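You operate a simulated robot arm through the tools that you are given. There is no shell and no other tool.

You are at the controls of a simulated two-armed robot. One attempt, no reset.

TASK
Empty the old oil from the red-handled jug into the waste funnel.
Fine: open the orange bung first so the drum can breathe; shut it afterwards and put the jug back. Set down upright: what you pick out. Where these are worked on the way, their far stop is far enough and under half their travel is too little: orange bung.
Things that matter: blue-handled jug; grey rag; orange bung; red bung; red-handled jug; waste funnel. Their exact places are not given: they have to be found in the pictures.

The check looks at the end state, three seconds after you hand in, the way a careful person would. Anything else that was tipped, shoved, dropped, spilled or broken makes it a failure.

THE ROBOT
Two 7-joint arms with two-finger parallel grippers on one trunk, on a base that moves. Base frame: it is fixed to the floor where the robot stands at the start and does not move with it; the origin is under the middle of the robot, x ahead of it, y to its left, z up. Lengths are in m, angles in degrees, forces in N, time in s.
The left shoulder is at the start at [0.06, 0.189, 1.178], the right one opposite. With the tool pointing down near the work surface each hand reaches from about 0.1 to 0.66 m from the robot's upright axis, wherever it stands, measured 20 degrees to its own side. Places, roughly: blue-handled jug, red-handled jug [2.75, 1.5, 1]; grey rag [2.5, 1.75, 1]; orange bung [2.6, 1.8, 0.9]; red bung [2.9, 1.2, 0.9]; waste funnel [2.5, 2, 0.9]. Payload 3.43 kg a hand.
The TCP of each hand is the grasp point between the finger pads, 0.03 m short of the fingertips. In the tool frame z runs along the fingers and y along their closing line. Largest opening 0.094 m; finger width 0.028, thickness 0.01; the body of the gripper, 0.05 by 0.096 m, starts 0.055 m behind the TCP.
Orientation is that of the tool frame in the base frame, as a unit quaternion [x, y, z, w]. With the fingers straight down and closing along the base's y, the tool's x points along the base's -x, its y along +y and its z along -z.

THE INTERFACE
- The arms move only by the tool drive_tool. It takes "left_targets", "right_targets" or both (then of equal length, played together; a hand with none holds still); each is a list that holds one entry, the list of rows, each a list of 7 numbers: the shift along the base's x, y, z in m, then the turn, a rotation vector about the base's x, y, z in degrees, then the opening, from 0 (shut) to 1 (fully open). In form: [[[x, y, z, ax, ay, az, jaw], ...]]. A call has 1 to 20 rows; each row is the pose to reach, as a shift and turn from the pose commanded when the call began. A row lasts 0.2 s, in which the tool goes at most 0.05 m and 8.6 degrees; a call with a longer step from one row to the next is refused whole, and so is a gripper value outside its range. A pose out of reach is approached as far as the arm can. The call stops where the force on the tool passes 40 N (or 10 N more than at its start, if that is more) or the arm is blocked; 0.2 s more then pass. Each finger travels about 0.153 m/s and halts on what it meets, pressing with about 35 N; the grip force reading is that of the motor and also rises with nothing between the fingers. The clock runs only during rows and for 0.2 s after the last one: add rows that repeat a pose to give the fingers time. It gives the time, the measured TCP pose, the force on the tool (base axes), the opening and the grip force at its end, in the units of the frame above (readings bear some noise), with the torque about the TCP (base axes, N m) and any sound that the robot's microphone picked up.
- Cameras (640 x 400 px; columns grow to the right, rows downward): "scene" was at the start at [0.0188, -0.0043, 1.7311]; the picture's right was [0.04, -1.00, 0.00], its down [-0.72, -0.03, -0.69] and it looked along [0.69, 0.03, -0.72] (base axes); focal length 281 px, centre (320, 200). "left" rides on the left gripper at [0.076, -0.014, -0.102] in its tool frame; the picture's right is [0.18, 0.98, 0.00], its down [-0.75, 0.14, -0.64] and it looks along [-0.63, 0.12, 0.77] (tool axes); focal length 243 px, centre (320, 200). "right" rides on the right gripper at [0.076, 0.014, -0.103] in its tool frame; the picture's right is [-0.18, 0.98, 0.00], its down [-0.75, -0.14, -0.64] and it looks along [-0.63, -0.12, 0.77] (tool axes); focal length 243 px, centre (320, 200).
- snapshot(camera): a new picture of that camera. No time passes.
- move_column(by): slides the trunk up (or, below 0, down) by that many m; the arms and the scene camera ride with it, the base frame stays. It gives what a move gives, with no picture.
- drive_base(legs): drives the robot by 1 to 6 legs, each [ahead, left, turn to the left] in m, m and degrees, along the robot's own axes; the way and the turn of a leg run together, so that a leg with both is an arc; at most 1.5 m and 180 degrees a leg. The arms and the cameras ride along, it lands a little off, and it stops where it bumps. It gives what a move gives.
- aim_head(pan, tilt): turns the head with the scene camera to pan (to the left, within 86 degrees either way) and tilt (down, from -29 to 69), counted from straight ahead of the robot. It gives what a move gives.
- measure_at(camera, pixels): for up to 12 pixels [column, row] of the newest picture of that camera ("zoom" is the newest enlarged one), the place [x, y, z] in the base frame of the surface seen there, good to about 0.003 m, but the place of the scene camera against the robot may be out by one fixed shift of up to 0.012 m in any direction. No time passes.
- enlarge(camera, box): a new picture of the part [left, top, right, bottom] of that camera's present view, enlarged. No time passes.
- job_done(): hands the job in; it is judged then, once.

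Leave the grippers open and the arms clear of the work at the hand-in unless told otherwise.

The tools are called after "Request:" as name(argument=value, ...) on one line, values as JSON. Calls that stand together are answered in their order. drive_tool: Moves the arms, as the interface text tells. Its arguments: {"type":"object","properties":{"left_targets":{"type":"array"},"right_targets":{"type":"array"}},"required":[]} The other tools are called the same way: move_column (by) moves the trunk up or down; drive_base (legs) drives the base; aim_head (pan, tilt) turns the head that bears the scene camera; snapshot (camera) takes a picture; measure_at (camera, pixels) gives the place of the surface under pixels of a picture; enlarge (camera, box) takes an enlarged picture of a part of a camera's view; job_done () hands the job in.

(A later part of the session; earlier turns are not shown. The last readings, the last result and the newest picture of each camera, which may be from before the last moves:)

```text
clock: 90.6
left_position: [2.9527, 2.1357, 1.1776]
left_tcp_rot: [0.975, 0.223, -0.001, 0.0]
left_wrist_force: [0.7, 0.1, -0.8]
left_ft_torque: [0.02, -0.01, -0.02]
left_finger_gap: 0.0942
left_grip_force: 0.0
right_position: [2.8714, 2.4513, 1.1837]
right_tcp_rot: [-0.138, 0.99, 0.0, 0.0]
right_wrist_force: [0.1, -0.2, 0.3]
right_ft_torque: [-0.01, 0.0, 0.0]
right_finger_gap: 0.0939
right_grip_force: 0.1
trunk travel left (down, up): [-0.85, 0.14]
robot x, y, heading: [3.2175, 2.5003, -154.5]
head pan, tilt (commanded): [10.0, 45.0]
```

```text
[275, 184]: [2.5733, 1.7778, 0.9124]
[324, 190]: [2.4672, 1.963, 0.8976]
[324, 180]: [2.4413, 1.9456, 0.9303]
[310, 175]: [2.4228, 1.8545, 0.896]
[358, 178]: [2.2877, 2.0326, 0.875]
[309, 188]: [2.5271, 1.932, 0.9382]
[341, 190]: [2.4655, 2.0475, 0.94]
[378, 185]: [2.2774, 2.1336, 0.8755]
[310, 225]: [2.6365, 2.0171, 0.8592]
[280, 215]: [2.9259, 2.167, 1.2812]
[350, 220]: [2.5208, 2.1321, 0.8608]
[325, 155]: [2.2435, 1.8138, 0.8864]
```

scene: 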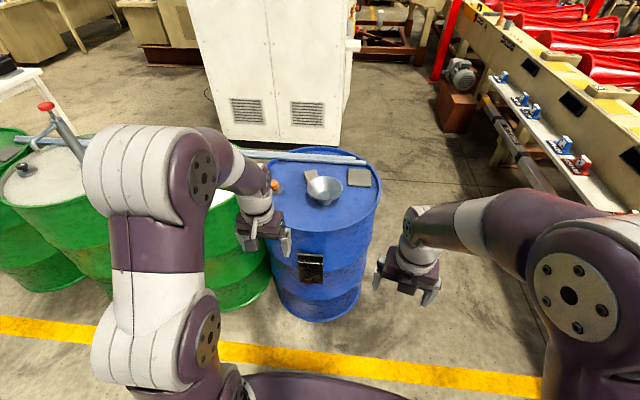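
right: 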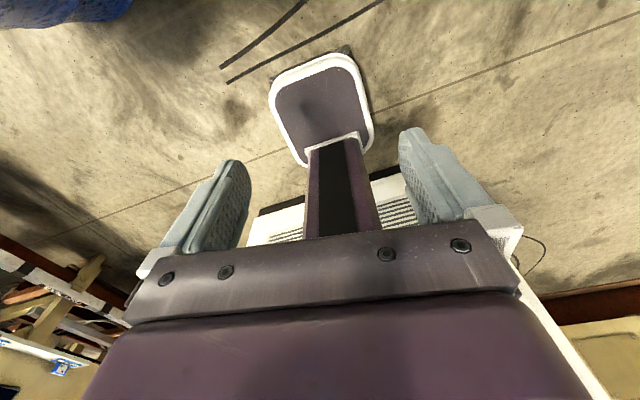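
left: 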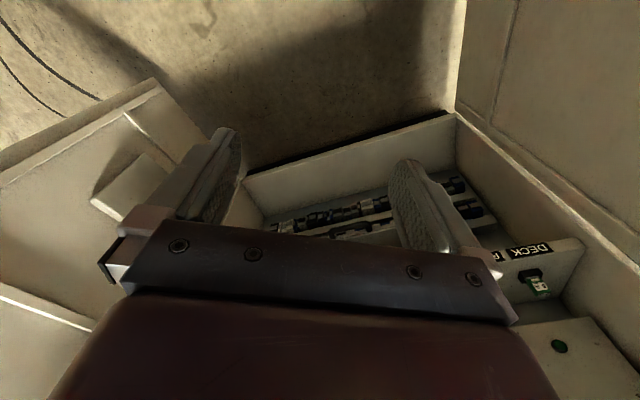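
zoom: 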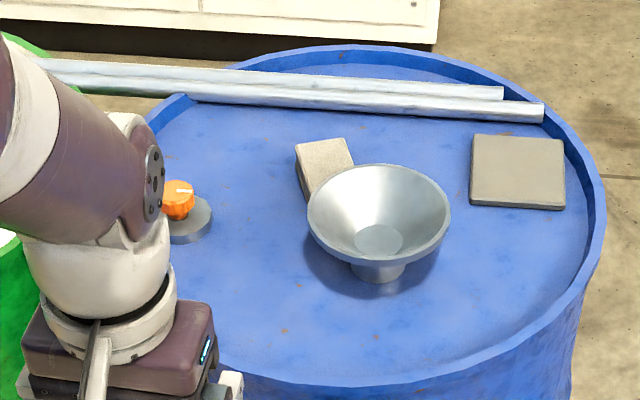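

The far-side stance puts all items within easy reach. I straighten heading by +2.5°, move left 0.32 m and ahead 0.28 m so the blue drum's items are in front of me (hands stay at z≈1.18, above everything).

Request:
drive_base(legs=[[0, 0, 2.5], [0, 0.32, 0], [0.28, 0, 0]])

Request:
aim_head(pan=0, tilt=55)

Request:
snapshot(camera="scene")

Request:
snapshot(camera="left")

```text
clock: 94.7
left_position: [2.8823, 1.7136, 1.1766]
left_tcp_rot: [0.97, 0.244, 0.0, 0.001]
left_wrist_force: [0.6, 0.0, 0.5]
left_ft_torque: [0.0, -0.01, 0.01]
left_finger_gap: 0.0939
left_grip_force: 0.1
right_position: [2.7863, 2.0267, 1.184]
right_tcp_rot: [-0.16, 0.987, 0.0, -0.001]
right_wrist_force: [0.2, 0.2, 0.2]
right_ft_torque: [-0.02, 0.04, 0.01]
right_finger_gap: 0.0939
right_grip_force: 0.0
trunk travel left (down, up): [-0.85, 0.14]
robot x, y, heading: [3.1294, 2.0923, -151.8]
head pan, tilt (commanded): [10.0, 45.0]
```

```text
clock: 95.4
left_position: [2.8788, 1.7126, 1.1773]
left_tcp_rot: [0.97, 0.244, 0.0, 0.001]
left_wrist_force: [-0.7, -0.1, 0.6]
left_ft_torque: [0.04, -0.05, 0.04]
left_finger_gap: 0.0939
left_grip_force: 0.1
right_position: [2.7848, 2.0254, 1.1824]
right_tcp_rot: [-0.16, 0.987, 0.0, -0.001]
right_wrist_force: [-0.3, -0.3, -0.1]
right_ft_torque: [-0.03, -0.05, 0.02]
right_finger_gap: 0.0939
right_grip_force: 0.0
trunk travel left (down, up): [-0.85, 0.14]
robot x, y, heading: [3.1272, 2.0907, -151.8]
head pan, tilt (commanded): [0.0, 55.0]
```

```text
taken
```

scene: 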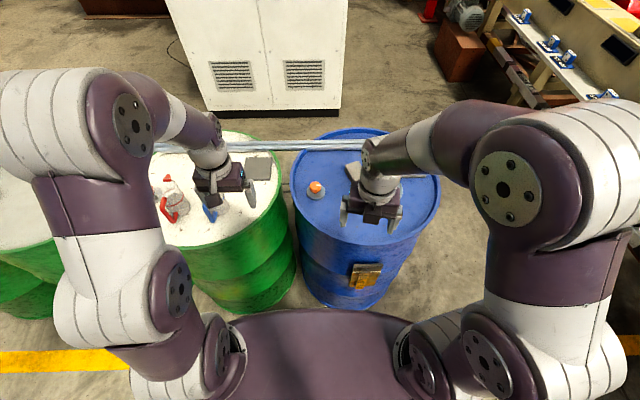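

```text
taken
```

left: 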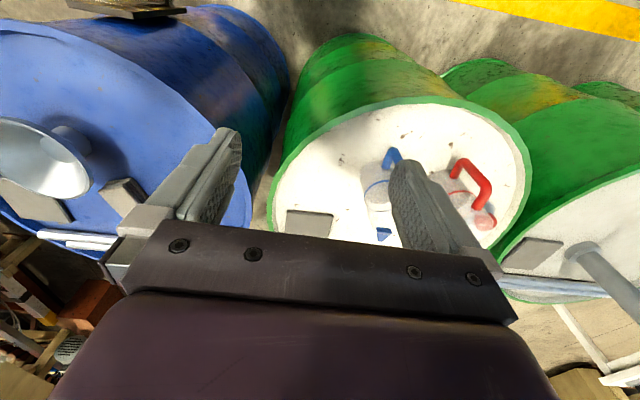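

The hand camera shows the jugs with handles toward me. I enlarge the left camera view on the jugs and measure.

Request:
enlarge(camera="left", box=[340, 130, 532, 250])

Request:
measure_at(camera="left", pixels=[[460, 163], [478, 180], [485, 200], [440, 175], [485, 220], [388, 155], [393, 165], [125, 195], [40, 160], [310, 222]])

Request:
enlarge(camera="scene", box=[130, 140, 290, 240])

```text
3.33 times, centred on (436, 190) of left
```

zoom: 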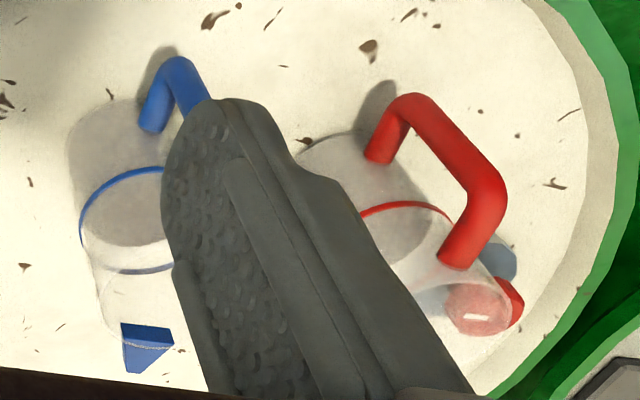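

```text
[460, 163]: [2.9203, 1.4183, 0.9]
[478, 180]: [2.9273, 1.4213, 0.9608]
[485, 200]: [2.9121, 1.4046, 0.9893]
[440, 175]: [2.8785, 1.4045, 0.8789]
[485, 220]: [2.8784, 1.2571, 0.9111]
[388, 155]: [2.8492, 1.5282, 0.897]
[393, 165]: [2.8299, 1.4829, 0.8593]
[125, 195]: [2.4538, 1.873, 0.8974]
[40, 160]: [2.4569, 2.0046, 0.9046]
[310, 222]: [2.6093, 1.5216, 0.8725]
```

```text
4.00 times, centred on (210, 190) of scene
```

zoom: 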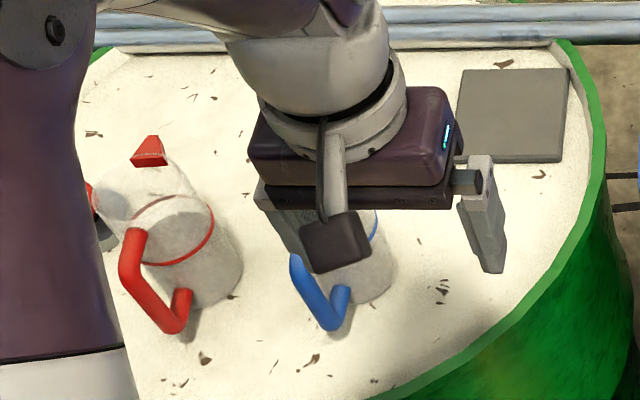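

The jug handles are closed D-shapes on the body, facing me. First the orange bung: I move the left hand above it (about [2.573, 1.778]) at z≈1.12 and look.

Request:
drive_tool(left_targets=[[[-0.038, 0.008, -0.007, 0, 0, 0, 1], [-0.076, 0.016, -0.014, 0, 0, 0, 1], [-0.115, 0.024, -0.021, 0, 0, 0, 1], [-0.153, 0.032, -0.028, 0, 0, 0, 1], [-0.191, 0.041, -0.035, 0, 0, 0, 1], [-0.23, 0.049, -0.042, 0, 0, 0, 1], [-0.268, 0.057, -0.049, 0, 0, 0, 1], [-0.306, 0.065, -0.056, 0, 0, 0, 1], [-0.306, 0.065, -0.056, 0, 0, 0, 1]]])

Request:
snapshot(camera="left")

Request:
snapshot(camera="scene")

```text
clock: 97.4
left_position: [2.6459, 1.7932, 1.0879]
left_tcp_rot: [0.97, 0.244, -0.001, 0.0]
left_wrist_force: [0.0, -0.3, -0.1]
left_ft_torque: [-0.02, -0.01, -0.02]
left_finger_gap: 0.0941
left_grip_force: 0.0
left hand out of reach, approached as far as the arm can: row 6, 7, 8, 9
right_position: [2.7859, 2.0264, 1.1828]
right_tcp_rot: [-0.16, 0.987, 0.0, 0.0]
right_wrist_force: [0.2, 0.5, 0.2]
right_ft_torque: [-0.02, -0.02, 0.0]
right_finger_gap: 0.094
right_grip_force: 0.0
trunk travel left (down, up): [-0.85, 0.14]
robot x, y, heading: [3.1289, 2.0902, -152.1]
head pan, tilt (commanded): [0.0, 55.0]
```

```text
taken
```

left: 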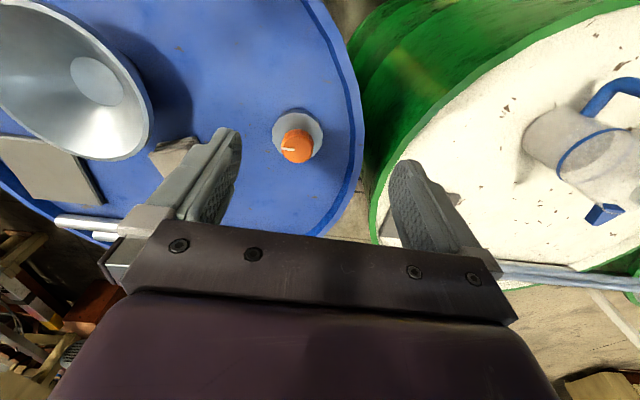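

```text
taken
```

scene: 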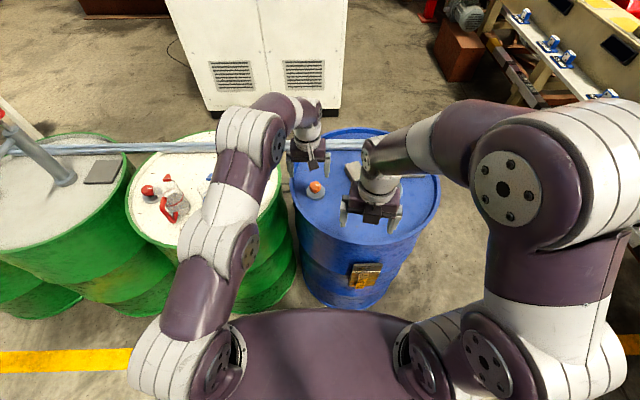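

The arm reached its limit at 0.57 m forward; I need to stand ~0.12 m closer. I measure the bung and funnel from this nearer camera first.

Request:
measure_at(camera="left", pixels=[[297, 145], [282, 148], [312, 146], [297, 160], [300, 118], [275, 135], [322, 135], [175, 155], [100, 80], [148, 120], [20, 55], [70, 15]])

Request:
enlarge(camera="left", box=[240, 90, 368, 170])

Request:
measure_at(camera="scene", pixels=[[315, 188], [310, 193], [300, 210], [438, 180], [315, 240], [360, 240], [345, 245], [320, 243]])

```text
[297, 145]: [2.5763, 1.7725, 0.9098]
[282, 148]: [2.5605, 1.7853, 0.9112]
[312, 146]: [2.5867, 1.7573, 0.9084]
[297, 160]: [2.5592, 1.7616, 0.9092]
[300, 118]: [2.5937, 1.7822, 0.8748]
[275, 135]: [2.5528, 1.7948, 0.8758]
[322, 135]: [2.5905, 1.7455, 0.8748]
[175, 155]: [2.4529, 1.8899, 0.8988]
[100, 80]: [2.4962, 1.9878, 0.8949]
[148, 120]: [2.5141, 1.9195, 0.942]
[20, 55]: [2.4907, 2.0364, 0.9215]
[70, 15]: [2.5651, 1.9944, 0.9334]
```

```text
5.00 times, centred on (304, 130) of left
```

zoom: 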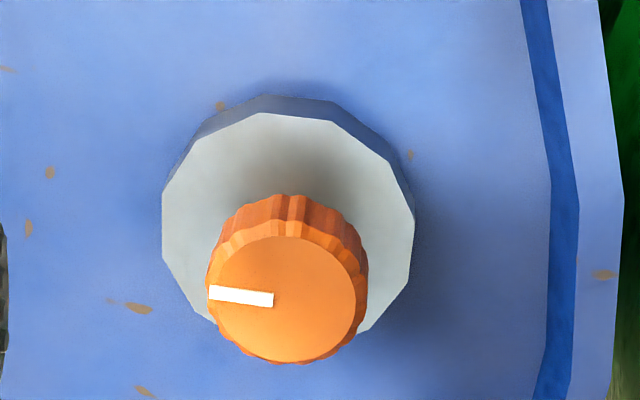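

```text
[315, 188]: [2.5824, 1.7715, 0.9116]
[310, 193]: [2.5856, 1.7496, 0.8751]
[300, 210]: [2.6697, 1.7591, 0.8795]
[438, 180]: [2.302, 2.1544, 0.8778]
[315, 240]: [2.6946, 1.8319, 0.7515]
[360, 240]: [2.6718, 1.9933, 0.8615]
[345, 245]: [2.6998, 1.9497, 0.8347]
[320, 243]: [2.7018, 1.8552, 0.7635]
```

Knob: centre ≈(2.5745,1.7705), ~0.038 wide, top z 0.91, sitting on a disc at z 0.875; white mark on top. I drive 0.11 m closer and 0.08 m to the right, hands high above everything.

Request:
drive_base(legs=[[0.11, -0.08, 0]])

Request:
drive_tool(left_targets=[[[0, 0, 0, 0, 0, 0, 1], [0, 0, 0, 0, 0, 0, 1]]])

Request:
snapshot(camera="left")

```text
clock: 98.7
left_position: [2.5133, 1.8099, 1.0895]
left_tcp_rot: [0.969, 0.245, -0.001, 0.0]
left_wrist_force: [0.2, -0.1, 0.9]
left_ft_torque: [0.01, 0.02, 0.01]
left_finger_gap: 0.0939
left_grip_force: 0.0
right_position: [2.6514, 2.0453, 1.184]
right_tcp_rot: [-0.162, 0.987, 0.0, -0.001]
right_wrist_force: [0.9, -0.1, 0.6]
right_ft_torque: [0.03, 0.0, -0.02]
right_finger_gap: 0.0942
right_grip_force: 0.0
trunk travel left (down, up): [-0.85, 0.14]
robot x, y, heading: [2.9944, 2.1095, -151.5]
head pan, tilt (commanded): [0.0, 55.0]
```

```text
clock: 99.3
left_position: [2.5119, 1.8107, 1.0878]
left_tcp_rot: [0.969, 0.246, -0.001, 0.001]
left_wrist_force: [-0.4, 0.4, 0.1]
left_ft_torque: [-0.01, 0.03, 0.0]
left_finger_gap: 0.0942
left_grip_force: 0.0
right_position: [2.6505, 2.0445, 1.1841]
right_tcp_rot: [-0.161, 0.987, 0.0, -0.001]
right_wrist_force: [0.1, 0.0, 0.6]
right_ft_torque: [0.01, 0.0, 0.01]
right_finger_gap: 0.0941
right_grip_force: 0.0
trunk travel left (down, up): [-0.85, 0.14]
robot x, y, heading: [2.9935, 2.1103, -151.5]
head pan, tilt (commanded): [0.0, 55.0]
```

```text
taken
```

left: 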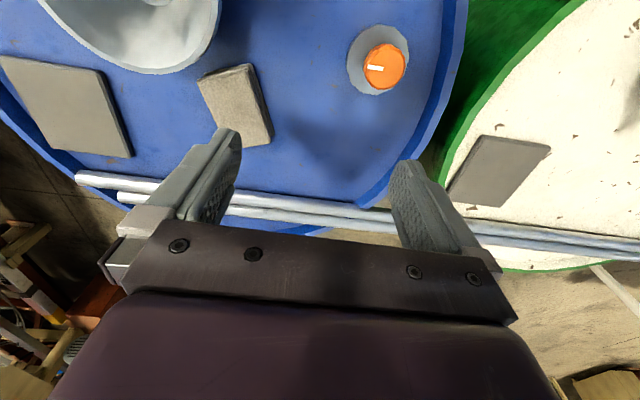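

I re-measure the knob (385,67) and edges from the current left view.

Request:
measure_at(camera="left", pixels=[[385, 67], [366, 67], [404, 64], [385, 88], [384, 47], [350, 70], [380, 30], [235, 90], [205, 40], [160, 72]])

```text
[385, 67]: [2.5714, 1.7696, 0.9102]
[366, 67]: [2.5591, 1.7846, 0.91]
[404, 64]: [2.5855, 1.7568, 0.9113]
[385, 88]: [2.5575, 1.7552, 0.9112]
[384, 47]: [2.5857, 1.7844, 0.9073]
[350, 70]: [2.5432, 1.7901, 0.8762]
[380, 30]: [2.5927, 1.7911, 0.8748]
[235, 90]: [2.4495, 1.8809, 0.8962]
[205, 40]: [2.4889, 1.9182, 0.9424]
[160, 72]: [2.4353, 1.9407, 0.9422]
```

Knob centre ≈(2.572,1.770). I move the left hand over it at z≈0.97 and pre-turn the wrist by −60° so there's room to turn it counter-clockwise.

Request:
drive_tool(left_targets=[[[0.0075, -0.005, -0.015, 0, 0, -7.5, 1], [0.015, -0.0102, -0.03, 0, 0, -15, 1], [0.0225, -0.0153, -0.045, 0, 0, -22.5, 1], [0.03, -0.0204, -0.06, 0, 0, -30, 1], [0.0375, -0.0254, -0.075, 0, 0, -37.5, 1], [0.045, -0.0305, -0.09, 0, 0, -45, 1], [0.0525, -0.0356, -0.105, 0, 0, -52.5, 1], [0.06, -0.0407, -0.118, 0, 0, -60, 1], [0.06, -0.0407, -0.118, 0, 0, -60, 1]]])

Request:
snapshot(camera="left")

Request:
snapshot(camera="scene")

```text
clock: 101.3
left_position: [2.5709, 1.7683, 0.9692]
left_tcp_rot: [0.962, -0.273, -0.001, 0.0]
left_wrist_force: [0.3, -0.9, -0.5]
left_ft_torque: [-0.02, -0.01, 0.04]
left_finger_gap: 0.0942
left_grip_force: 0.0
right_position: [2.6499, 2.044, 1.1826]
right_tcp_rot: [-0.162, 0.987, 0.0, -0.001]
right_wrist_force: [-0.2, -0.3, 0.5]
right_ft_torque: [-0.06, 0.0, 0.0]
right_finger_gap: 0.094
right_grip_force: 0.0
trunk travel left (down, up): [-0.85, 0.14]
robot x, y, heading: [2.9936, 2.1116, -151.6]
head pan, tilt (commanded): [0.0, 55.0]
```

```text
taken
```

left: 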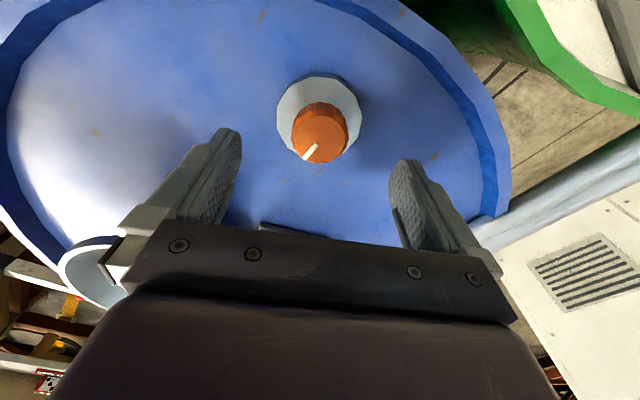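

```text
taken
```

scene: 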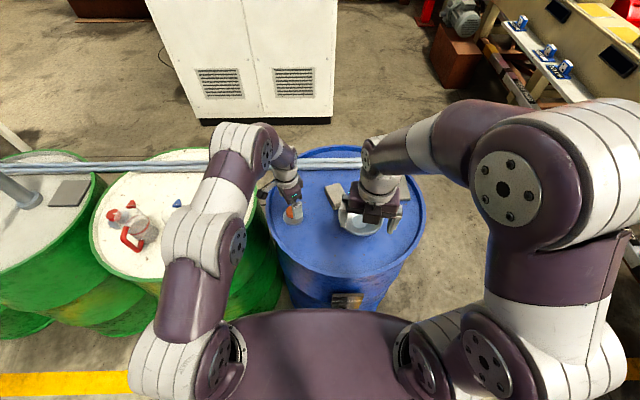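

The knob is centred between the fingers (320,130). I descend 0.058 m to z≈0.911 (tips just above the disc).

Request:
drive_tool(left_targets=[[[0.001, 0.001, -0.012, 0, 0, 0, 1], [0.001, 0.001, -0.024, 0, 0, 0, 1], [0.001, 0.001, -0.036, 0, 0, 0, 1], [0.001, 0.001, -0.048, 0, 0, 0, 1], [0.001, 0.001, -0.058, 0, 0, 0, 1], [0.001, 0.001, -0.058, 0, 0, 0, 1]]])

Request:
snapshot(camera="left")

```text
clock: 102.7
left_position: [2.5728, 1.7714, 0.913]
left_tcp_rot: [0.962, -0.272, -0.001, -0.001]
left_wrist_force: [-0.2, 0.0, 0.0]
left_ft_torque: [0.01, 0.03, -0.01]
left_finger_gap: 0.0943
left_grip_force: 0.2
right_position: [2.6509, 2.0431, 1.1841]
right_tcp_rot: [-0.161, 0.987, 0.0, 0.0]
right_wrist_force: [0.5, 0.1, -0.2]
right_ft_torque: [0.02, 0.03, 0.0]
right_finger_gap: 0.094
right_grip_force: 0.2
trunk travel left (down, up): [-0.85, 0.14]
robot x, y, heading: [2.9915, 2.11, -151.8]
head pan, tilt (commanded): [0.0, 55.0]
```

```text
taken
```

left: 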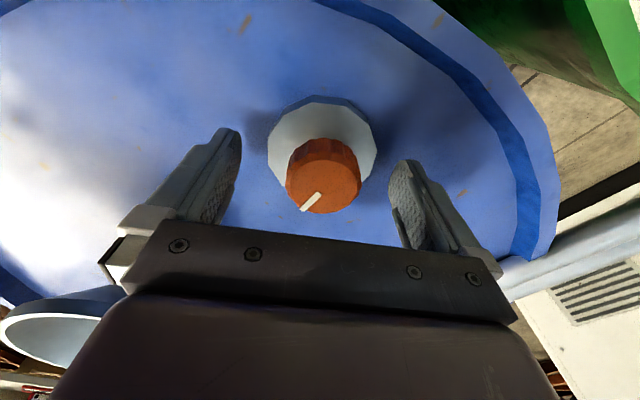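

The knob is between the pads. I close the fingers on it.

Request:
drive_tool(left_targets=[[[0, 0, 0, 0, 0, 0, 0.3], [0, 0, 0, 0, 0, 0, 0], [0, 0, 0, 0, 0, 0, 0], [0, 0, 0, 0, 0, 0, 0]]])

```text
clock: 103.7
left_position: [2.5713, 1.7694, 0.9138]
left_tcp_rot: [0.962, -0.272, -0.002, 0.0]
left_wrist_force: [-6.5, -9.5, 7.1]
left_ft_torque: [-0.26, -0.31, 0.02]
left_finger_gap: 0.0415
left_grip_force: 45.0
right_position: [2.6507, 2.042, 1.183]
right_tcp_rot: [-0.161, 0.987, 0.0, 0.0]
right_wrist_force: [-0.7, 0.7, 0.0]
right_ft_torque: [-0.01, 0.01, 0.04]
right_finger_gap: 0.0939
right_grip_force: 0.0
trunk travel left (down, up): [-0.85, 0.14]
robot x, y, heading: [2.9924, 2.115, -151.5]
head pan, tilt (commanded): [0.0, 55.0]
```

Gripped at 0.0415 m. Now I try turning counter-clockwise, small first: +17°, reading the torque.

Request:
drive_tool(left_targets=[[[-0.001, -0.0015, 0, 0, 0, 4, 0], [-0.001, -0.0015, 0, 0, 0, 8, 0], [-0.001, -0.0015, 0, 0, 0, 12, 0], [-0.001, -0.0015, 0, 0, 0, 17, 0]]])

Request:
snapshot(camera="left")

```text
clock: 104.7
left_position: [2.571, 1.7687, 0.9123]
left_tcp_rot: [0.992, -0.126, 0.0, 0.0]
left_wrist_force: [-7.9, -2.3, 3.3]
left_ft_torque: [0.19, -0.22, -0.63]
left_finger_gap: 0.042
left_grip_force: 44.8
right_position: [2.6502, 2.0443, 1.1838]
right_tcp_rot: [-0.161, 0.987, 0.0, 0.001]
right_wrist_force: [-0.3, 0.6, -0.2]
right_ft_torque: [0.03, -0.02, -0.01]
right_finger_gap: 0.0942
right_grip_force: 0.0
trunk travel left (down, up): [-0.85, 0.14]
robot x, y, heading: [2.9937, 2.1084, -151.4]
head pan, tilt (commanded): [0.0, 55.0]
```

```text
taken
```

left: 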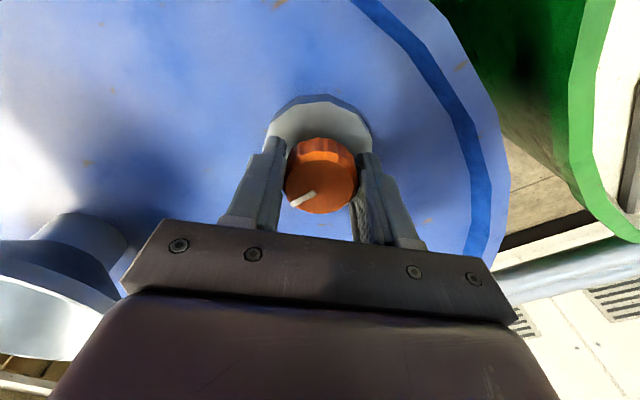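

The mark turned relative to the hand, so the fingers slipped (torque −0.63): counter-clockwise is blocked. I try clockwise: back −17° and on to −20° net.

Request:
drive_tool(left_targets=[[[0, 0, 0, 0, 0, -5, 0], [0, 0, 0, 0, 0, -10, 0], [0, 0, 0, 0, 0, -15, 0], [0, 0, 0, 0, 0, -20, 0], [0, 0, 0, 0, 0, -25, 0], [0, 0, 0, 0, 0, -30, 0]]])

Request:
snapshot(camera="left")

```text
clock: 106.1
left_position: [2.5701, 1.7682, 0.9122]
left_tcp_rot: [0.926, -0.378, 0.0, 0.001]
left_wrist_force: [-8.1, -1.0, 5.1]
left_ft_torque: [-0.09, -0.34, 0.01]
left_finger_gap: 0.0416
left_grip_force: 45.0
right_position: [2.6497, 2.0442, 1.1837]
right_tcp_rot: [-0.162, 0.987, 0.0, -0.001]
right_wrist_force: [0.2, -0.6, 0.0]
right_ft_torque: [-0.04, 0.02, -0.04]
right_finger_gap: 0.094
right_grip_force: 0.0
trunk travel left (down, up): [-0.85, 0.14]
robot x, y, heading: [2.9938, 2.1071, -151.5]
head pan, tilt (commanded): [0.0, 55.0]
```

```text
taken
```

left: 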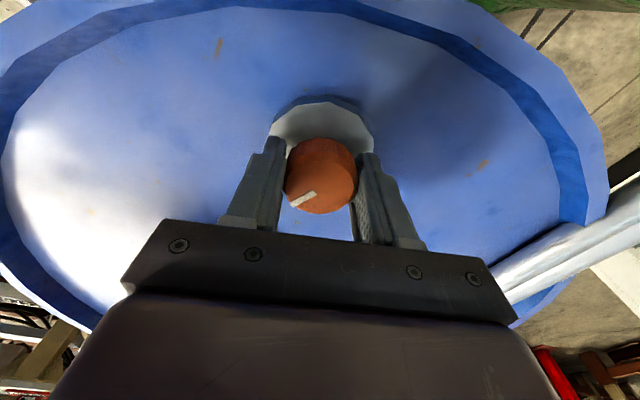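

The knob followed the hand 30° clockwise with no resistance, so clockwise opens. I continue clockwise by another 60°, watching torque and the mark.

Request:
drive_tool(left_targets=[[[-0.001, 0, 0, 0, 0, -8, 0], [-0.001, 0, 0, 0, 0, -16, 0], [-0.001, 0, 0, 0, 0, -24, 0], [-0.001, 0, 0, 0, 0, -32, 0], [-0.001, 0, 0, 0, 0, -40, 0], [-0.001, 0, 0, 0, 0, -48, 0], [-0.001, 0, 0, 0, 0, -56, 0], [-0.001, 0, 0, 0, 0, -60, 0]]])

Request:
snapshot(camera="left")

```text
clock: 107.9
left_position: [2.5705, 1.769, 0.9117]
left_tcp_rot: [-0.611, 0.791, 0.0, 0.0]
left_wrist_force: [-7.2, -6.0, -2.2]
left_ft_torque: [-1.23, -0.15, 0.03]
left_finger_gap: 0.0416
left_grip_force: 45.1
right_position: [2.6496, 2.0428, 1.1829]
right_tcp_rot: [-0.162, 0.987, 0.0, 0.001]
right_wrist_force: [0.0, 0.4, 0.5]
right_ft_torque: [-0.01, 0.03, 0.01]
right_finger_gap: 0.094
right_grip_force: 0.1
trunk travel left (down, up): [-0.85, 0.14]
robot x, y, heading: [2.9912, 2.1097, -151.4]
head pan, tilt (commanded): [0.0, 55.0]
```

```text
taken
```

left: 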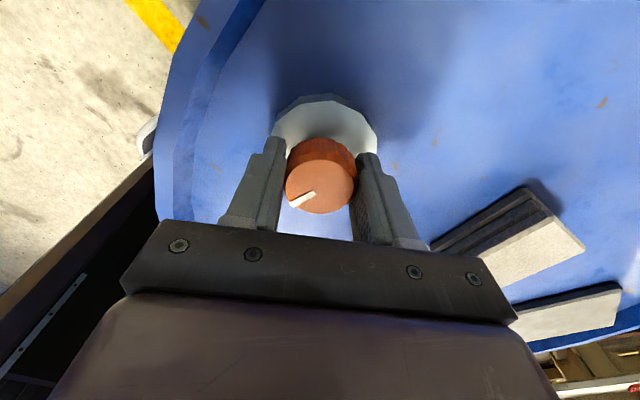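

Knob still follows (90° so far). I continue clockwise another 40°, watching for the stop.

Request:
drive_tool(left_targets=[[[-0.0005, -0.001, 0, 0, 0, -8, 0], [-0.0005, -0.001, 0, 0, 0, -16, 0], [-0.0005, -0.001, 0, 0, 0, -24, 0], [-0.0005, -0.001, 0, 0, 0, -32, 0], [-0.0005, -0.001, 0, 0, 0, -36, 0]]])

Request:
snapshot(camera="left")

Request:
snapshot(camera="scene")

```text
clock: 109.1
left_position: [2.5687, 1.7704, 0.912]
left_tcp_rot: [-0.337, 0.941, 0.0, 0.002]
left_wrist_force: [-5.2, 7.7, -3.1]
left_ft_torque: [0.3, 0.34, 0.47]
left_finger_gap: 0.0416
left_grip_force: 45.0
right_position: [2.6503, 2.0446, 1.1839]
right_tcp_rot: [-0.161, 0.987, -0.001, 0.0]
right_wrist_force: [-1.0, 1.0, -0.1]
right_ft_torque: [0.03, 0.03, 0.01]
right_finger_gap: 0.094
right_grip_force: 0.1
trunk travel left (down, up): [-0.85, 0.14]
robot x, y, heading: [2.9921, 2.1096, -151.4]
head pan, tilt (commanded): [0.0, 55.0]
```

```text
taken
```

left: 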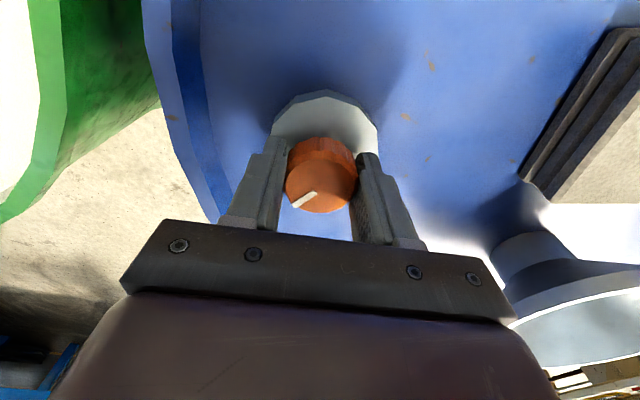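

```text
taken
```

scene: 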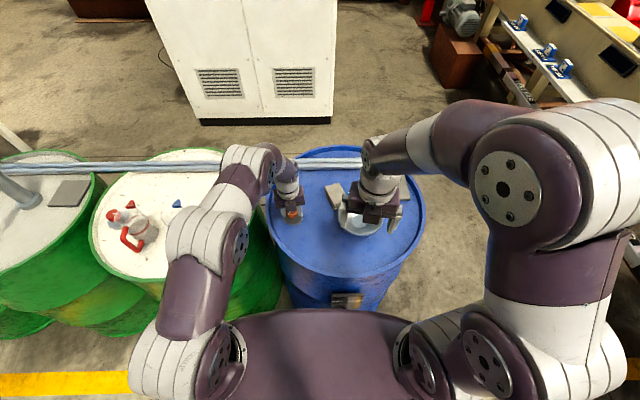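

Torque rose to 0.47: it seems the far stop after ~120°. I push 6° more to confirm, then look at the mark.

Request:
drive_tool(left_targets=[[[0, 0.0015, 0, 0, 0, -3, 0], [0, 0.0015, 0, 0, 0, -6, 0], [0, 0.0015, 0, 0, 0, -6, 0]]])

Request:
snapshot(camera="left")

```text
clock: 109.9
left_position: [2.5699, 1.7679, 0.9123]
left_tcp_rot: [-0.288, 0.958, 0.0, 0.001]
left_wrist_force: [-2.7, 1.4, -1.9]
left_ft_torque: [-0.09, -0.13, 0.39]
left_finger_gap: 0.0413
left_grip_force: 45.6
right_position: [2.6499, 2.0448, 1.1839]
right_tcp_rot: [-0.162, 0.987, 0.0, 0.0]
right_wrist_force: [0.4, 0.3, -0.1]
right_ft_torque: [0.03, 0.0, -0.03]
right_finger_gap: 0.0941
right_grip_force: 0.0
trunk travel left (down, up): [-0.85, 0.14]
robot x, y, heading: [2.9954, 2.1091, -151.5]
head pan, tilt (commanded): [0.0, 55.0]
```

```text
taken
```

left: 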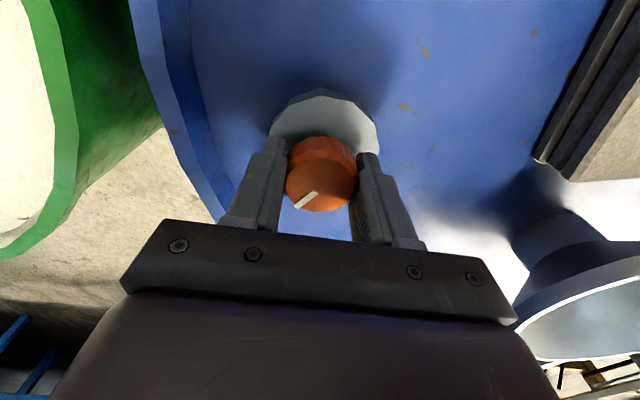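

The fingers slipped slightly, so the stop is reached. I release the knob, rise 0.08 m and look.

Request:
drive_tool(left_targets=[[[0, 0, 0, 0, 0, 4, 0], [0, 0, 0, 0, 0, 4, 0.6], [0, 0, 0, 0, 0, 4, 1], [0, 0, 0, 0, 0, 4, 1], [0, 0, 0.03, 0, 0, 4, 1], [0, 0, 0.07, 0, 0, 4, 1], [0, 0, 0.11, 0, 0, 4, 1], [0, 0, 0.15, 0, 0, 4, 1]]])

Request:
snapshot(camera="left")

```text
clock: 111.7
left_position: [2.5696, 1.7682, 1.0652]
left_tcp_rot: [-0.321, 0.947, 0.001, 0.0]
left_wrist_force: [-0.9, -0.1, 0.5]
left_ft_torque: [-0.01, 0.01, -0.03]
left_finger_gap: 0.0939
left_grip_force: 0.0
right_position: [2.6516, 2.0444, 1.1835]
right_tcp_rot: [-0.161, 0.987, 0.0, -0.001]
right_wrist_force: [-0.1, -0.1, -0.1]
right_ft_torque: [0.01, 0.02, 0.02]
right_finger_gap: 0.0941
right_grip_force: 0.1
trunk travel left (down, up): [-0.85, 0.14]
robot x, y, heading: [2.9945, 2.1091, -151.5]
head pan, tilt (commanded): [0.0, 55.0]
```

```text
taken
```

left: 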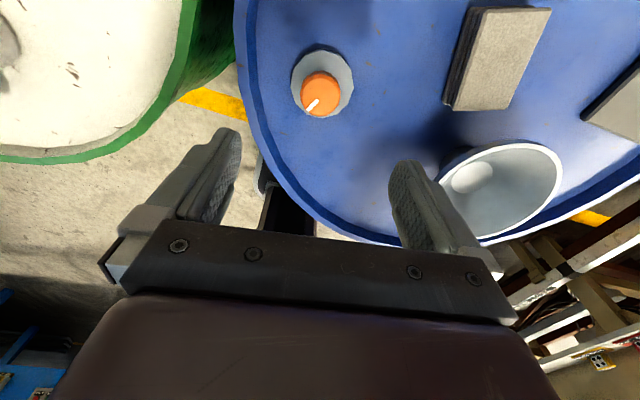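

The bung is open (mark turned ~120°). Now I bring the left hand back to its resting place with neutral yaw, while the right wrist turns back to neutral.

Request:
drive_tool(left_targets=[[[0, 0, 0.02, 0, 0, 8.2, 1], [0, 0, 0.04, 0, 0, 16.4, 1], [0, 0, 0.06, 0, 0, 24.6, 1], [0.01, -0.003, 0.08, 0, 0, 32.8, 1], [0.02, -0.006, 0.1, 0, 0, 41, 1], [0.03, -0.009, 0.115, 0, 0, 49.2, 1], [0.045, -0.012, 0.115, 0, 0, 57.4, 1], [0.06, -0.015, 0.115, 0, 0, 65.6, 1], [0.075, -0.018, 0.115, 0, 0, 73.8, 1], [0.09, -0.021, 0.115, 0, 0, 82, 1], [0.105, -0.024, 0.115, 0, 0, 90.2, 1], [0.12, -0.027, 0.115, 0, 0, 98.4, 1], [0.135, -0.03, 0.115, 0, 0, 106.6, 1], [0.15, -0.033, 0.115, 0, 0, 114.8, 1], [0.165, -0.035, 0.115, 0, 0, 123, 1], [0.178, -0.037, 0.115, 0, 0, 131.2, 1], [0.178, -0.037, 0.115, 0, 0, 139.4, 1], [0.178, -0.037, 0.115, 0, 0, 147.6, 1], [0.178, -0.037, 0.115, 0, 0, 155.8, 1], [0.178, -0.037, 0.115, 0, 0, 164, 1]]], right_targets=[[[0, 0, 0, 0, 0, -8.5, 1], [0, 0, 0, 0, 0, -17, 1], [0, 0, 0, 0, 0, -25.5, 1], [0, 0, 0, 0, 0, -34, 1], [0, 0, 0, 0, 0, -42.5, 1], [0, 0, 0, 0, 0, -51, 1], [0, 0, 0, 0, 0, -59.5, 1], [0, 0, 0, 0, 0, -68, 1], [0, 0, 0, 0, 0, -76.5, 1], [0, 0, 0, 0, 0, -85, 1], [0, 0, 0, 0, 0, -93.5, 1], [0, 0, 0, 0, 0, -102, 1], [0, 0, 0, 0, 0, -110.5, 1], [0, 0, 0, 0, 0, -119, 1], [0, 0, 0, 0, 0, -127.5, 1], [0, 0, 0, 0, 0, -136, 1], [0, 0, 0, 0, 0, -144.5, 1], [0, 0, 0, 0, 0, -153, 1], [0, 0, 0, 0, 0, -161.5, 1], [0, 0, 0, 0, 0, -170, 1]]])

Request:
snapshot(camera="scene")

Request:
snapshot(camera="right")

```text
clock: 115.9
left_position: [2.7478, 1.7333, 1.1767]
left_tcp_rot: [0.982, 0.188, -0.001, 0.0]
left_wrist_force: [0.1, -0.2, 0.2]
left_ft_torque: [0.0, 0.01, 0.0]
left_finger_gap: 0.094
left_grip_force: 0.1
right_position: [2.6506, 2.0447, 1.1824]
right_tcp_rot: [0.969, 0.245, 0.0, 0.0]
right_wrist_force: [-0.9, 0.1, 0.3]
right_ft_torque: [-0.01, 0.01, -0.02]
right_finger_gap: 0.094
right_grip_force: 0.1
trunk travel left (down, up): [-0.85, 0.14]
robot x, y, heading: [2.9972, 2.1108, -151.4]
head pan, tilt (commanded): [0.0, 55.0]
```

```text
taken
```

scene: 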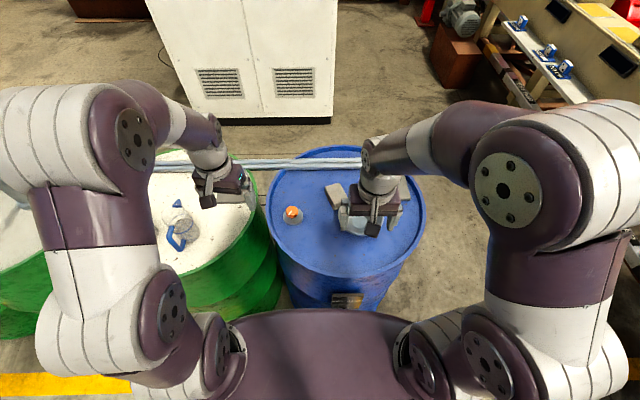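

```text
taken
```

right: 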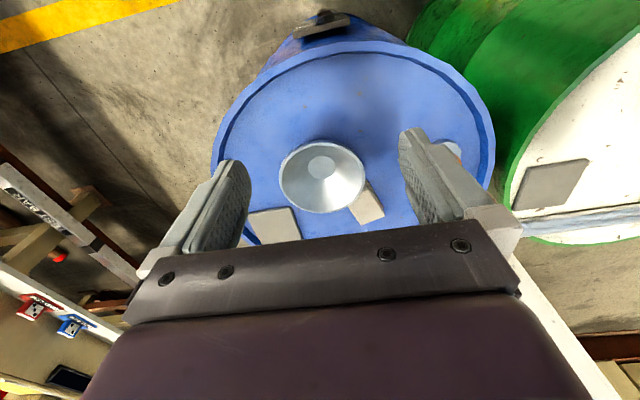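

The right camera sees the funnel well (rim ellipse 280–365 × 142–212). I measure its rim.

Request:
measure_at(camera="right", pixels=[[281, 178], [365, 175], [322, 143], [322, 212], [295, 155], [352, 155], [295, 203], [352, 202], [322, 167], [368, 205], [272, 225], [320, 240]])

```text
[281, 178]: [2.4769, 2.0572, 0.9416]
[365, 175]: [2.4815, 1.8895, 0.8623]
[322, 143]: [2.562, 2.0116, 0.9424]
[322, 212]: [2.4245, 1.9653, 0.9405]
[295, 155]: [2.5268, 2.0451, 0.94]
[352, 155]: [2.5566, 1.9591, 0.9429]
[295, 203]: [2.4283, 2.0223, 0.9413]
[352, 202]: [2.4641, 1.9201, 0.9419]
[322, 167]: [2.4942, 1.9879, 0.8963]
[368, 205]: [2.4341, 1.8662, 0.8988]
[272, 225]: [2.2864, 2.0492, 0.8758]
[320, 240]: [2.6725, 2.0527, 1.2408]
```

Funnel centre ≈(2.4935,1.987), rim radius 0.0725, z 0.942. I rehearse the pouring motion with the empty right hand well above the funnel: first yaw −90° while moving over it.

Request:
drive_tool(right_targets=[[[-0.014, -0.005, 0, 0, 0, -8.2, 1], [-0.028, -0.01, 0, 0, 0, -16.4, 1], [-0.043, -0.016, 0, 0, 0, -24.6, 1], [-0.057, -0.021, 0, 0, 0, -32.8, 1], [-0.071, -0.026, 0, 0, 0, -41, 1], [-0.086, -0.032, 0, 0, 0, -49.2, 1], [-0.1, -0.037, 0, 0, 0, -57.4, 1], [-0.114, -0.042, 0, 0, 0, -65.6, 1], [-0.128, -0.047, 0, 0, 0, -73.8, 1], [-0.143, -0.053, 0, 0, 0, -82, 1], [-0.157, -0.058, 0, 0, 0, -90, 1], [-0.157, -0.058, 0, 0, 0, -90, 1]]])

Request:
snapshot(camera="scene")

```text
clock: 118.5
left_position: [2.7486, 1.7321, 1.1772]
left_tcp_rot: [0.982, 0.187, -0.001, 0.0]
left_wrist_force: [-0.2, 0.4, -0.1]
left_ft_torque: [0.01, -0.02, 0.01]
left_finger_gap: 0.094
left_grip_force: 0.1
right_position: [2.4933, 1.9863, 1.1843]
right_tcp_rot: [0.859, -0.511, 0.001, 0.0]
right_wrist_force: [-0.4, -0.1, 0.0]
right_ft_torque: [0.01, 0.0, 0.01]
right_finger_gap: 0.0937
right_grip_force: 0.0
trunk travel left (down, up): [-0.85, 0.14]
robot x, y, heading: [2.9959, 2.1091, -151.5]
head pan, tilt (commanded): [0.0, 55.0]
```

```text
taken
```

scene: 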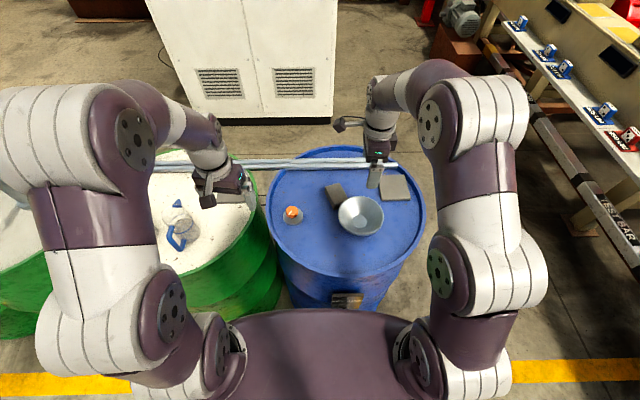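

Yaw −90° reached. Now I rehearse the tilt: rotation about my forward axis up to 119°, TCP staying above the funnel at z 1.18.

Request:
drive_tool(right_targets=[[[0, 0, 0, -7.47, -4.05, 0, 1], [0, 0, 0, -14.94, -8.1, 0, 1], [0, 0, 0, -22.41, -12.15, 0, 1], [0, 0, 0, -29.88, -16.2, 0, 1], [0, 0, 0, -37.35, -20.25, 0, 1], [0, 0, 0, -44.82, -24.3, 0, 1], [0, 0, 0, -52.29, -28.35, 0, 1], [0, 0, 0, -59.76, -32.4, 0, 1], [0, 0, 0, -67.23, -36.45, 0, 1], [0, 0, 0, -74.7, -40.5, 0, 1], [0, 0, 0, -82.17, -44.55, 0, 1], [0, 0, 0, -89.64, -48.6, 0, 1], [0, 0, 0, -97.11, -52.65, 0, 1], [0, 0, 0, -104.58, -56.7, 0, 1]]])

Request:
snapshot(camera="scene")

```text
clock: 121.5
left_position: [2.7461, 1.7337, 1.177]
left_tcp_rot: [0.982, 0.187, 0.0, 0.001]
left_wrist_force: [0.6, 0.2, 0.1]
left_ft_torque: [-0.02, 0.0, 0.01]
left_finger_gap: 0.094
left_grip_force: 0.1
right_position: [2.5233, 1.9399, 1.1527]
right_tcp_rot: [0.675, -0.559, 0.352, 0.329]
right_wrist_force: [-0.4, 0.0, -0.1]
right_ft_torque: [0.04, -0.03, 0.04]
right_finger_gap: 0.0938
right_grip_force: 0.1
right hand out of reach, approached as far as the arm can: row 3, 4, 5, 6, 7, 8, 9, 10, 11, 12, 13, 14
trunk travel left (down, up): [-0.85, 0.14]
robot x, y, heading: [2.9931, 2.1096, -151.5]
head pan, tilt (commanded): [0.0, 55.0]
```

```text
taken
```

scene: 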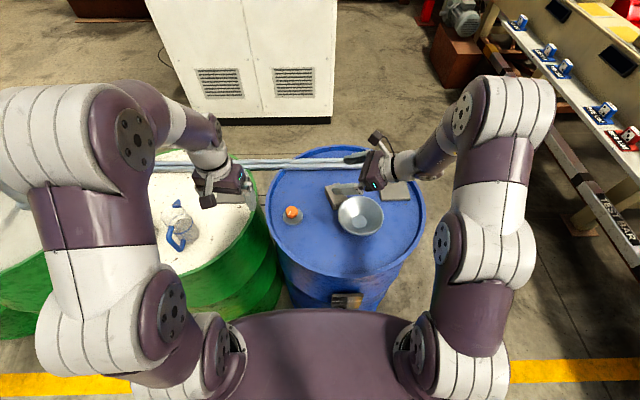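

The sideways pour runs into an arm limit at ~25°. I return the right hand to its pre-tilt pose and will rehearse a different way: wrist turned 180°, tilting so the fingers point forward.

Request:
drive_tool(right_targets=[[[-0.004, 0.006, 0.004, 6.93, 2.0, 2.04, 1], [-0.008, 0.012, 0.008, 13.85, 4.0, 4.08, 1], [-0.011, 0.017, 0.012, 20.78, 6.0, 6.11, 1], [-0.015, 0.023, 0.016, 27.7, 8.0, 8.15, 1], [-0.019, 0.029, 0.02, 34.63, 10.0, 10.2, 1], [-0.023, 0.035, 0.024, 41.55, 12.0, 12.2, 1], [-0.026, 0.04, 0.028, 48.5, 14.0, 14.3, 1], [-0.03, 0.046, 0.031, 55.4, 16.0, 16.3, 1], [-0.03, 0.046, 0.031, 55.4, 16.0, 16.3, 1]]])

Request:
snapshot(camera="scene")

```text
clock: 123.5
left_position: [2.7484, 1.7324, 1.176]
left_tcp_rot: [0.982, 0.187, -0.001, 0.0]
left_wrist_force: [-0.3, -0.3, -0.1]
left_ft_torque: [-0.02, 0.03, -0.01]
left_finger_gap: 0.0938
left_grip_force: 0.1
right_position: [2.494, 1.9853, 1.1837]
right_tcp_rot: [0.859, -0.511, 0.0, 0.001]
right_wrist_force: [-0.2, -0.1, -0.2]
right_ft_torque: [0.04, 0.02, 0.03]
right_finger_gap: 0.0938
right_grip_force: 0.1
trunk travel left (down, up): [-0.85, 0.14]
robot x, y, heading: [2.9944, 2.1095, -151.6]
head pan, tilt (commanded): [0.0, 55.0]
```

```text
taken
```

scene: 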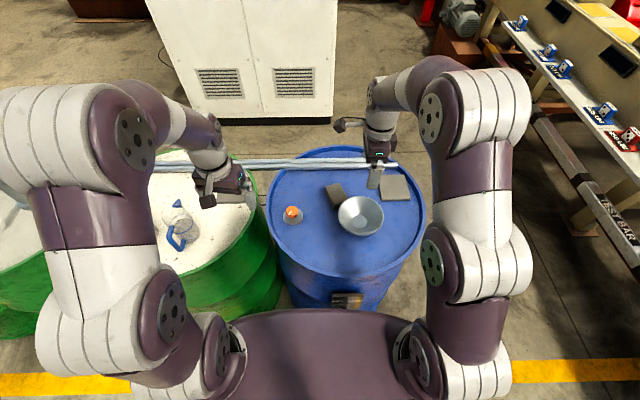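

Back at the pre-tilt pose. I back the base off 0.12 m for more arm room, and turn the right wrist by +270° in total (two calls).

Request:
drive_base(legs=[[-0.12, 0, 0]])

Request:
drive_tool(right_targets=[[[0, 0, 0, 0, 0, 8.5, 1], [0, 0, 0, 0, 0, 17, 1], [0, 0, 0, 0, 0, 25.5, 1], [0, 0, 0, 0, 0, 34, 1], [0, 0, 0, 0, 0, 42.5, 1], [0, 0, 0, 0, 0, 51, 1], [0, 0, 0, 0, 0, 59.5, 1], [0, 0, 0, 0, 0, 68, 1], [0, 0, 0, 0, 0, 76.5, 1], [0, 0, 0, 0, 0, 85, 1], [0, 0, 0, 0, 0, 93.5, 1], [0, 0, 0, 0, 0, 102, 1], [0, 0, 0, 0, 0, 110.5, 1], [0, 0, 0, 0, 0, 119, 1], [0, 0, 0, 0, 0, 127.5, 1], [0, 0, 0, 0, 0, 136, 1], [0, 0, 0, 0, 0, 144.5, 1], [0, 0, 0, 0, 0, 153, 1], [0, 0, 0, 0, 0, 161.5, 1], [0, 0, 0, 0, 0, 170, 1]]])

Request:
drive_tool(right_targets=[[[0, 0, 0, 0, 0, 8.4, 1], [0, 0, 0, 0, 0, 16.8, 1], [0, 0, 0, 0, 0, 25.2, 1], [0, 0, 0, 0, 0, 33.6, 1], [0, 0, 0, 0, 0, 42, 1], [0, 0, 0, 0, 0, 50.4, 1], [0, 0, 0, 0, 0, 58.8, 1], [0, 0, 0, 0, 0, 67.2, 1], [0, 0, 0, 0, 0, 75.6, 1], [0, 0, 0, 0, 0, 84, 1], [0, 0, 0, 0, 0, 92.4, 1], [0, 0, 0, 0, 0, 100, 1]]])

Request:
snapshot(camera="scene")

```text
clock: 124.7
left_position: [2.8542, 1.7912, 1.1767]
left_tcp_rot: [0.982, 0.188, 0.0, 0.0]
left_wrist_force: [-0.4, -0.2, -0.2]
left_ft_torque: [0.04, 0.0, -0.02]
left_finger_gap: 0.0941
left_grip_force: 0.2
right_position: [2.5996, 2.0433, 1.1816]
right_tcp_rot: [0.86, -0.51, 0.002, 0.0]
right_wrist_force: [0.0, -0.2, 0.6]
right_ft_torque: [-0.03, 0.04, 0.02]
right_finger_gap: 0.094
right_grip_force: 0.0
trunk travel left (down, up): [-0.85, 0.14]
robot x, y, heading: [3.0983, 2.1663, -150.9]
head pan, tilt (commanded): [0.0, 55.0]
```

```text
clock: 128.9
left_position: [2.8551, 1.7903, 1.1769]
left_tcp_rot: [0.982, 0.188, 0.0, 0.0]
left_wrist_force: [-0.4, -0.2, -0.6]
left_ft_torque: [0.01, 0.05, 0.03]
left_finger_gap: 0.0941
left_grip_force: 0.1
right_position: [2.6009, 2.0454, 1.1818]
right_tcp_rot: [0.583, 0.813, 0.002, 0.0]
right_wrist_force: [-0.1, 0.2, -0.8]
right_ft_torque: [0.01, 0.04, 0.0]
right_finger_gap: 0.0941
right_grip_force: 0.1
trunk travel left (down, up): [-0.85, 0.14]
robot x, y, heading: [3.1001, 2.1744, -151.5]
head pan, tilt (commanded): [0.0, 55.0]
```

```text
clock: 131.5
left_position: [2.8553, 1.7916, 1.1771]
left_tcp_rot: [0.982, 0.187, -0.001, 0.0]
left_wrist_force: [0.6, 0.3, 0.2]
left_ft_torque: [0.0, 0.0, 0.01]
left_finger_gap: 0.0938
left_grip_force: 0.1
right_position: [2.6005, 2.044, 1.1833]
right_tcp_rot: [-0.249, 0.969, 0.001, -0.002]
right_wrist_force: [-0.2, 0.1, -0.1]
right_ft_torque: [-0.02, -0.03, -0.02]
right_finger_gap: 0.094
right_grip_force: 0.0
trunk travel left (down, up): [-0.85, 0.14]
robot x, y, heading: [3.0997, 2.1672, -151.2]
head pan, tilt (commanded): [0.0, 55.0]
```

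```text
taken
```

scene: 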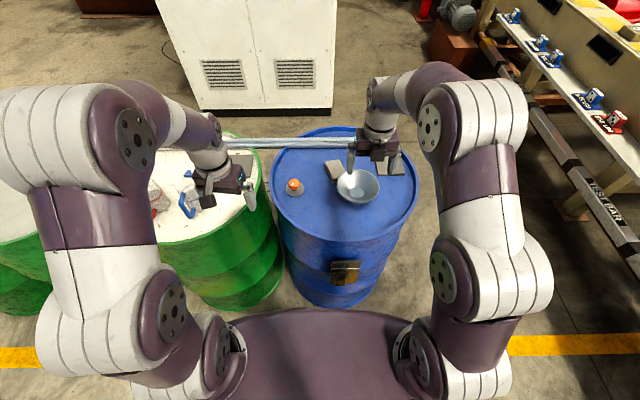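

Yaw +180° reached. Now I rehearse the forward tilt (fingers swinging from down to forward, up to 119°) while moving 0.1 m forward, high above the funnel.

Request:
drive_tool(right_targets=[[[-0.018, -0.01, 0, -4.08, 7.45, 0, 1], [-0.036, -0.02, 0, -8.16, 14.9, 0, 1], [-0.054, -0.03, 0, -12.24, 22.36, 0, 1], [-0.071, -0.039, 0, -16.3, 29.8, 0, 1], [-0.088, -0.048, 0, -20.4, 37.3, 0, 1], [-0.088, -0.048, 0, -24.5, 44.7, 0, 1], [-0.088, -0.048, 0, -28.6, 52.2, 0, 1], [-0.088, -0.048, 0, -32.6, 59.6, 0, 1], [-0.088, -0.048, 0, -36.7, 67.1, 0, 1], [-0.088, -0.048, 0, -40.8, 74.5, 0, 1], [-0.088, -0.048, 0, -44.9, 82, 0, 1], [-0.088, -0.048, 0, -49, 89.4, 0, 1], [-0.088, -0.048, 0, -53, 96.9, 0, 1], [-0.088, -0.048, 0, -57.1, 104.4, 0, 1]]])

Request:
snapshot(camera="scene")

```text
clock: 134.5
left_position: [2.8558, 1.7924, 1.1764]
left_tcp_rot: [0.982, 0.188, -0.001, 0.0]
left_wrist_force: [0.0, 0.8, -0.5]
left_ft_torque: [0.03, 0.02, 0.01]
left_finger_gap: 0.0941
left_grip_force: 0.0
right_position: [2.4602, 1.9294, 1.2218]
right_tcp_rot: [0.14, -0.578, 0.194, 0.78]
right_wrist_force: [0.4, -0.5, 0.4]
right_ft_torque: [0.0, -0.04, 0.02]
right_finger_gap: 0.0939
right_grip_force: 0.0
right hand out of reach, approached as far as the arm can: row 10, 11, 12, 13, 14
trunk travel left (down, up): [-0.85, 0.14]
robot x, y, heading: [3.1009, 2.1673, -151.6]
head pan, tilt (commanded): [0.0, 55.0]
```

```text
taken
```

scene: 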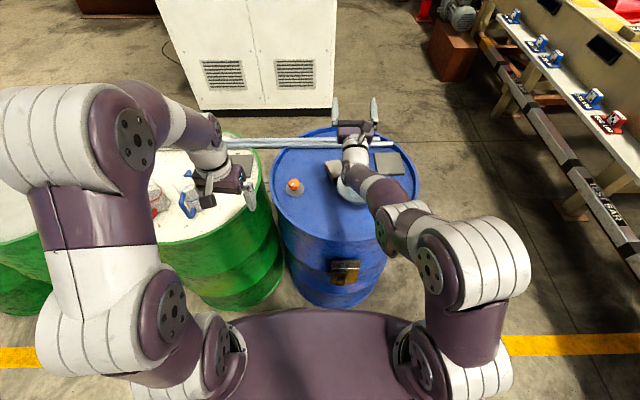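

The tilt reached ~107° (limit of wrist when the forearm slopes down). A lower trunk should let the forearm rise and tilt further. I back off 0.4 m clear of the drums, then lower the trunk 0.25 m and test again.

Request:
drive_base(legs=[[-0.45, 0, 0]])

Request:
move_column(by=-0.25)

Request:
snapshot(camera="scene")

```text
clock: 137.3
left_position: [3.2491, 2.0055, 1.1755]
left_tcp_rot: [0.983, 0.186, -0.001, 0.0]
left_wrist_force: [-0.4, 0.3, -0.1]
left_ft_torque: [0.0, 0.01, 0.0]
left_finger_gap: 0.094
left_grip_force: 0.2
right_position: [2.8536, 2.1434, 1.2217]
right_tcp_rot: [0.14, -0.579, 0.193, 0.78]
right_wrist_force: [-0.2, 0.4, 0.1]
right_ft_torque: [0.0, 0.01, 0.04]
right_finger_gap: 0.0942
right_grip_force: 0.1
trunk travel left (down, up): [-0.85, 0.14]
robot x, y, heading: [3.4987, 2.3843, -151.6]
head pan, tilt (commanded): [0.0, 55.0]
```

```text
clock: 139.8
left_position: [3.2496, 2.0072, 0.9264]
left_tcp_rot: [0.983, 0.186, -0.001, -0.001]
left_wrist_force: [0.4, 0.2, -1.1]
left_ft_torque: [0.01, 0.02, 0.0]
left_finger_gap: 0.0939
left_grip_force: 0.1
right_position: [2.8539, 2.1459, 0.9713]
right_tcp_rot: [0.14, -0.579, 0.193, 0.779]
right_wrist_force: [-0.5, -0.8, 0.4]
right_ft_torque: [0.02, 0.0, -0.02]
right_finger_gap: 0.0941
right_grip_force: 0.0
trunk travel left (down, up): [-0.6, 0.39]
robot x, y, heading: [3.5002, 2.3812, -151.5]
head pan, tilt (commanded): [0.0, 55.0]
```

```text
taken
```

scene: 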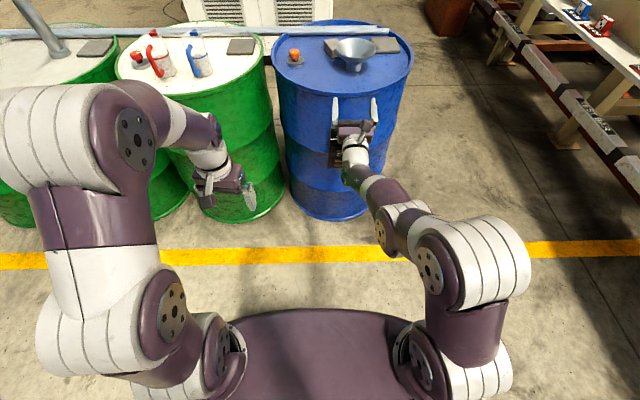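

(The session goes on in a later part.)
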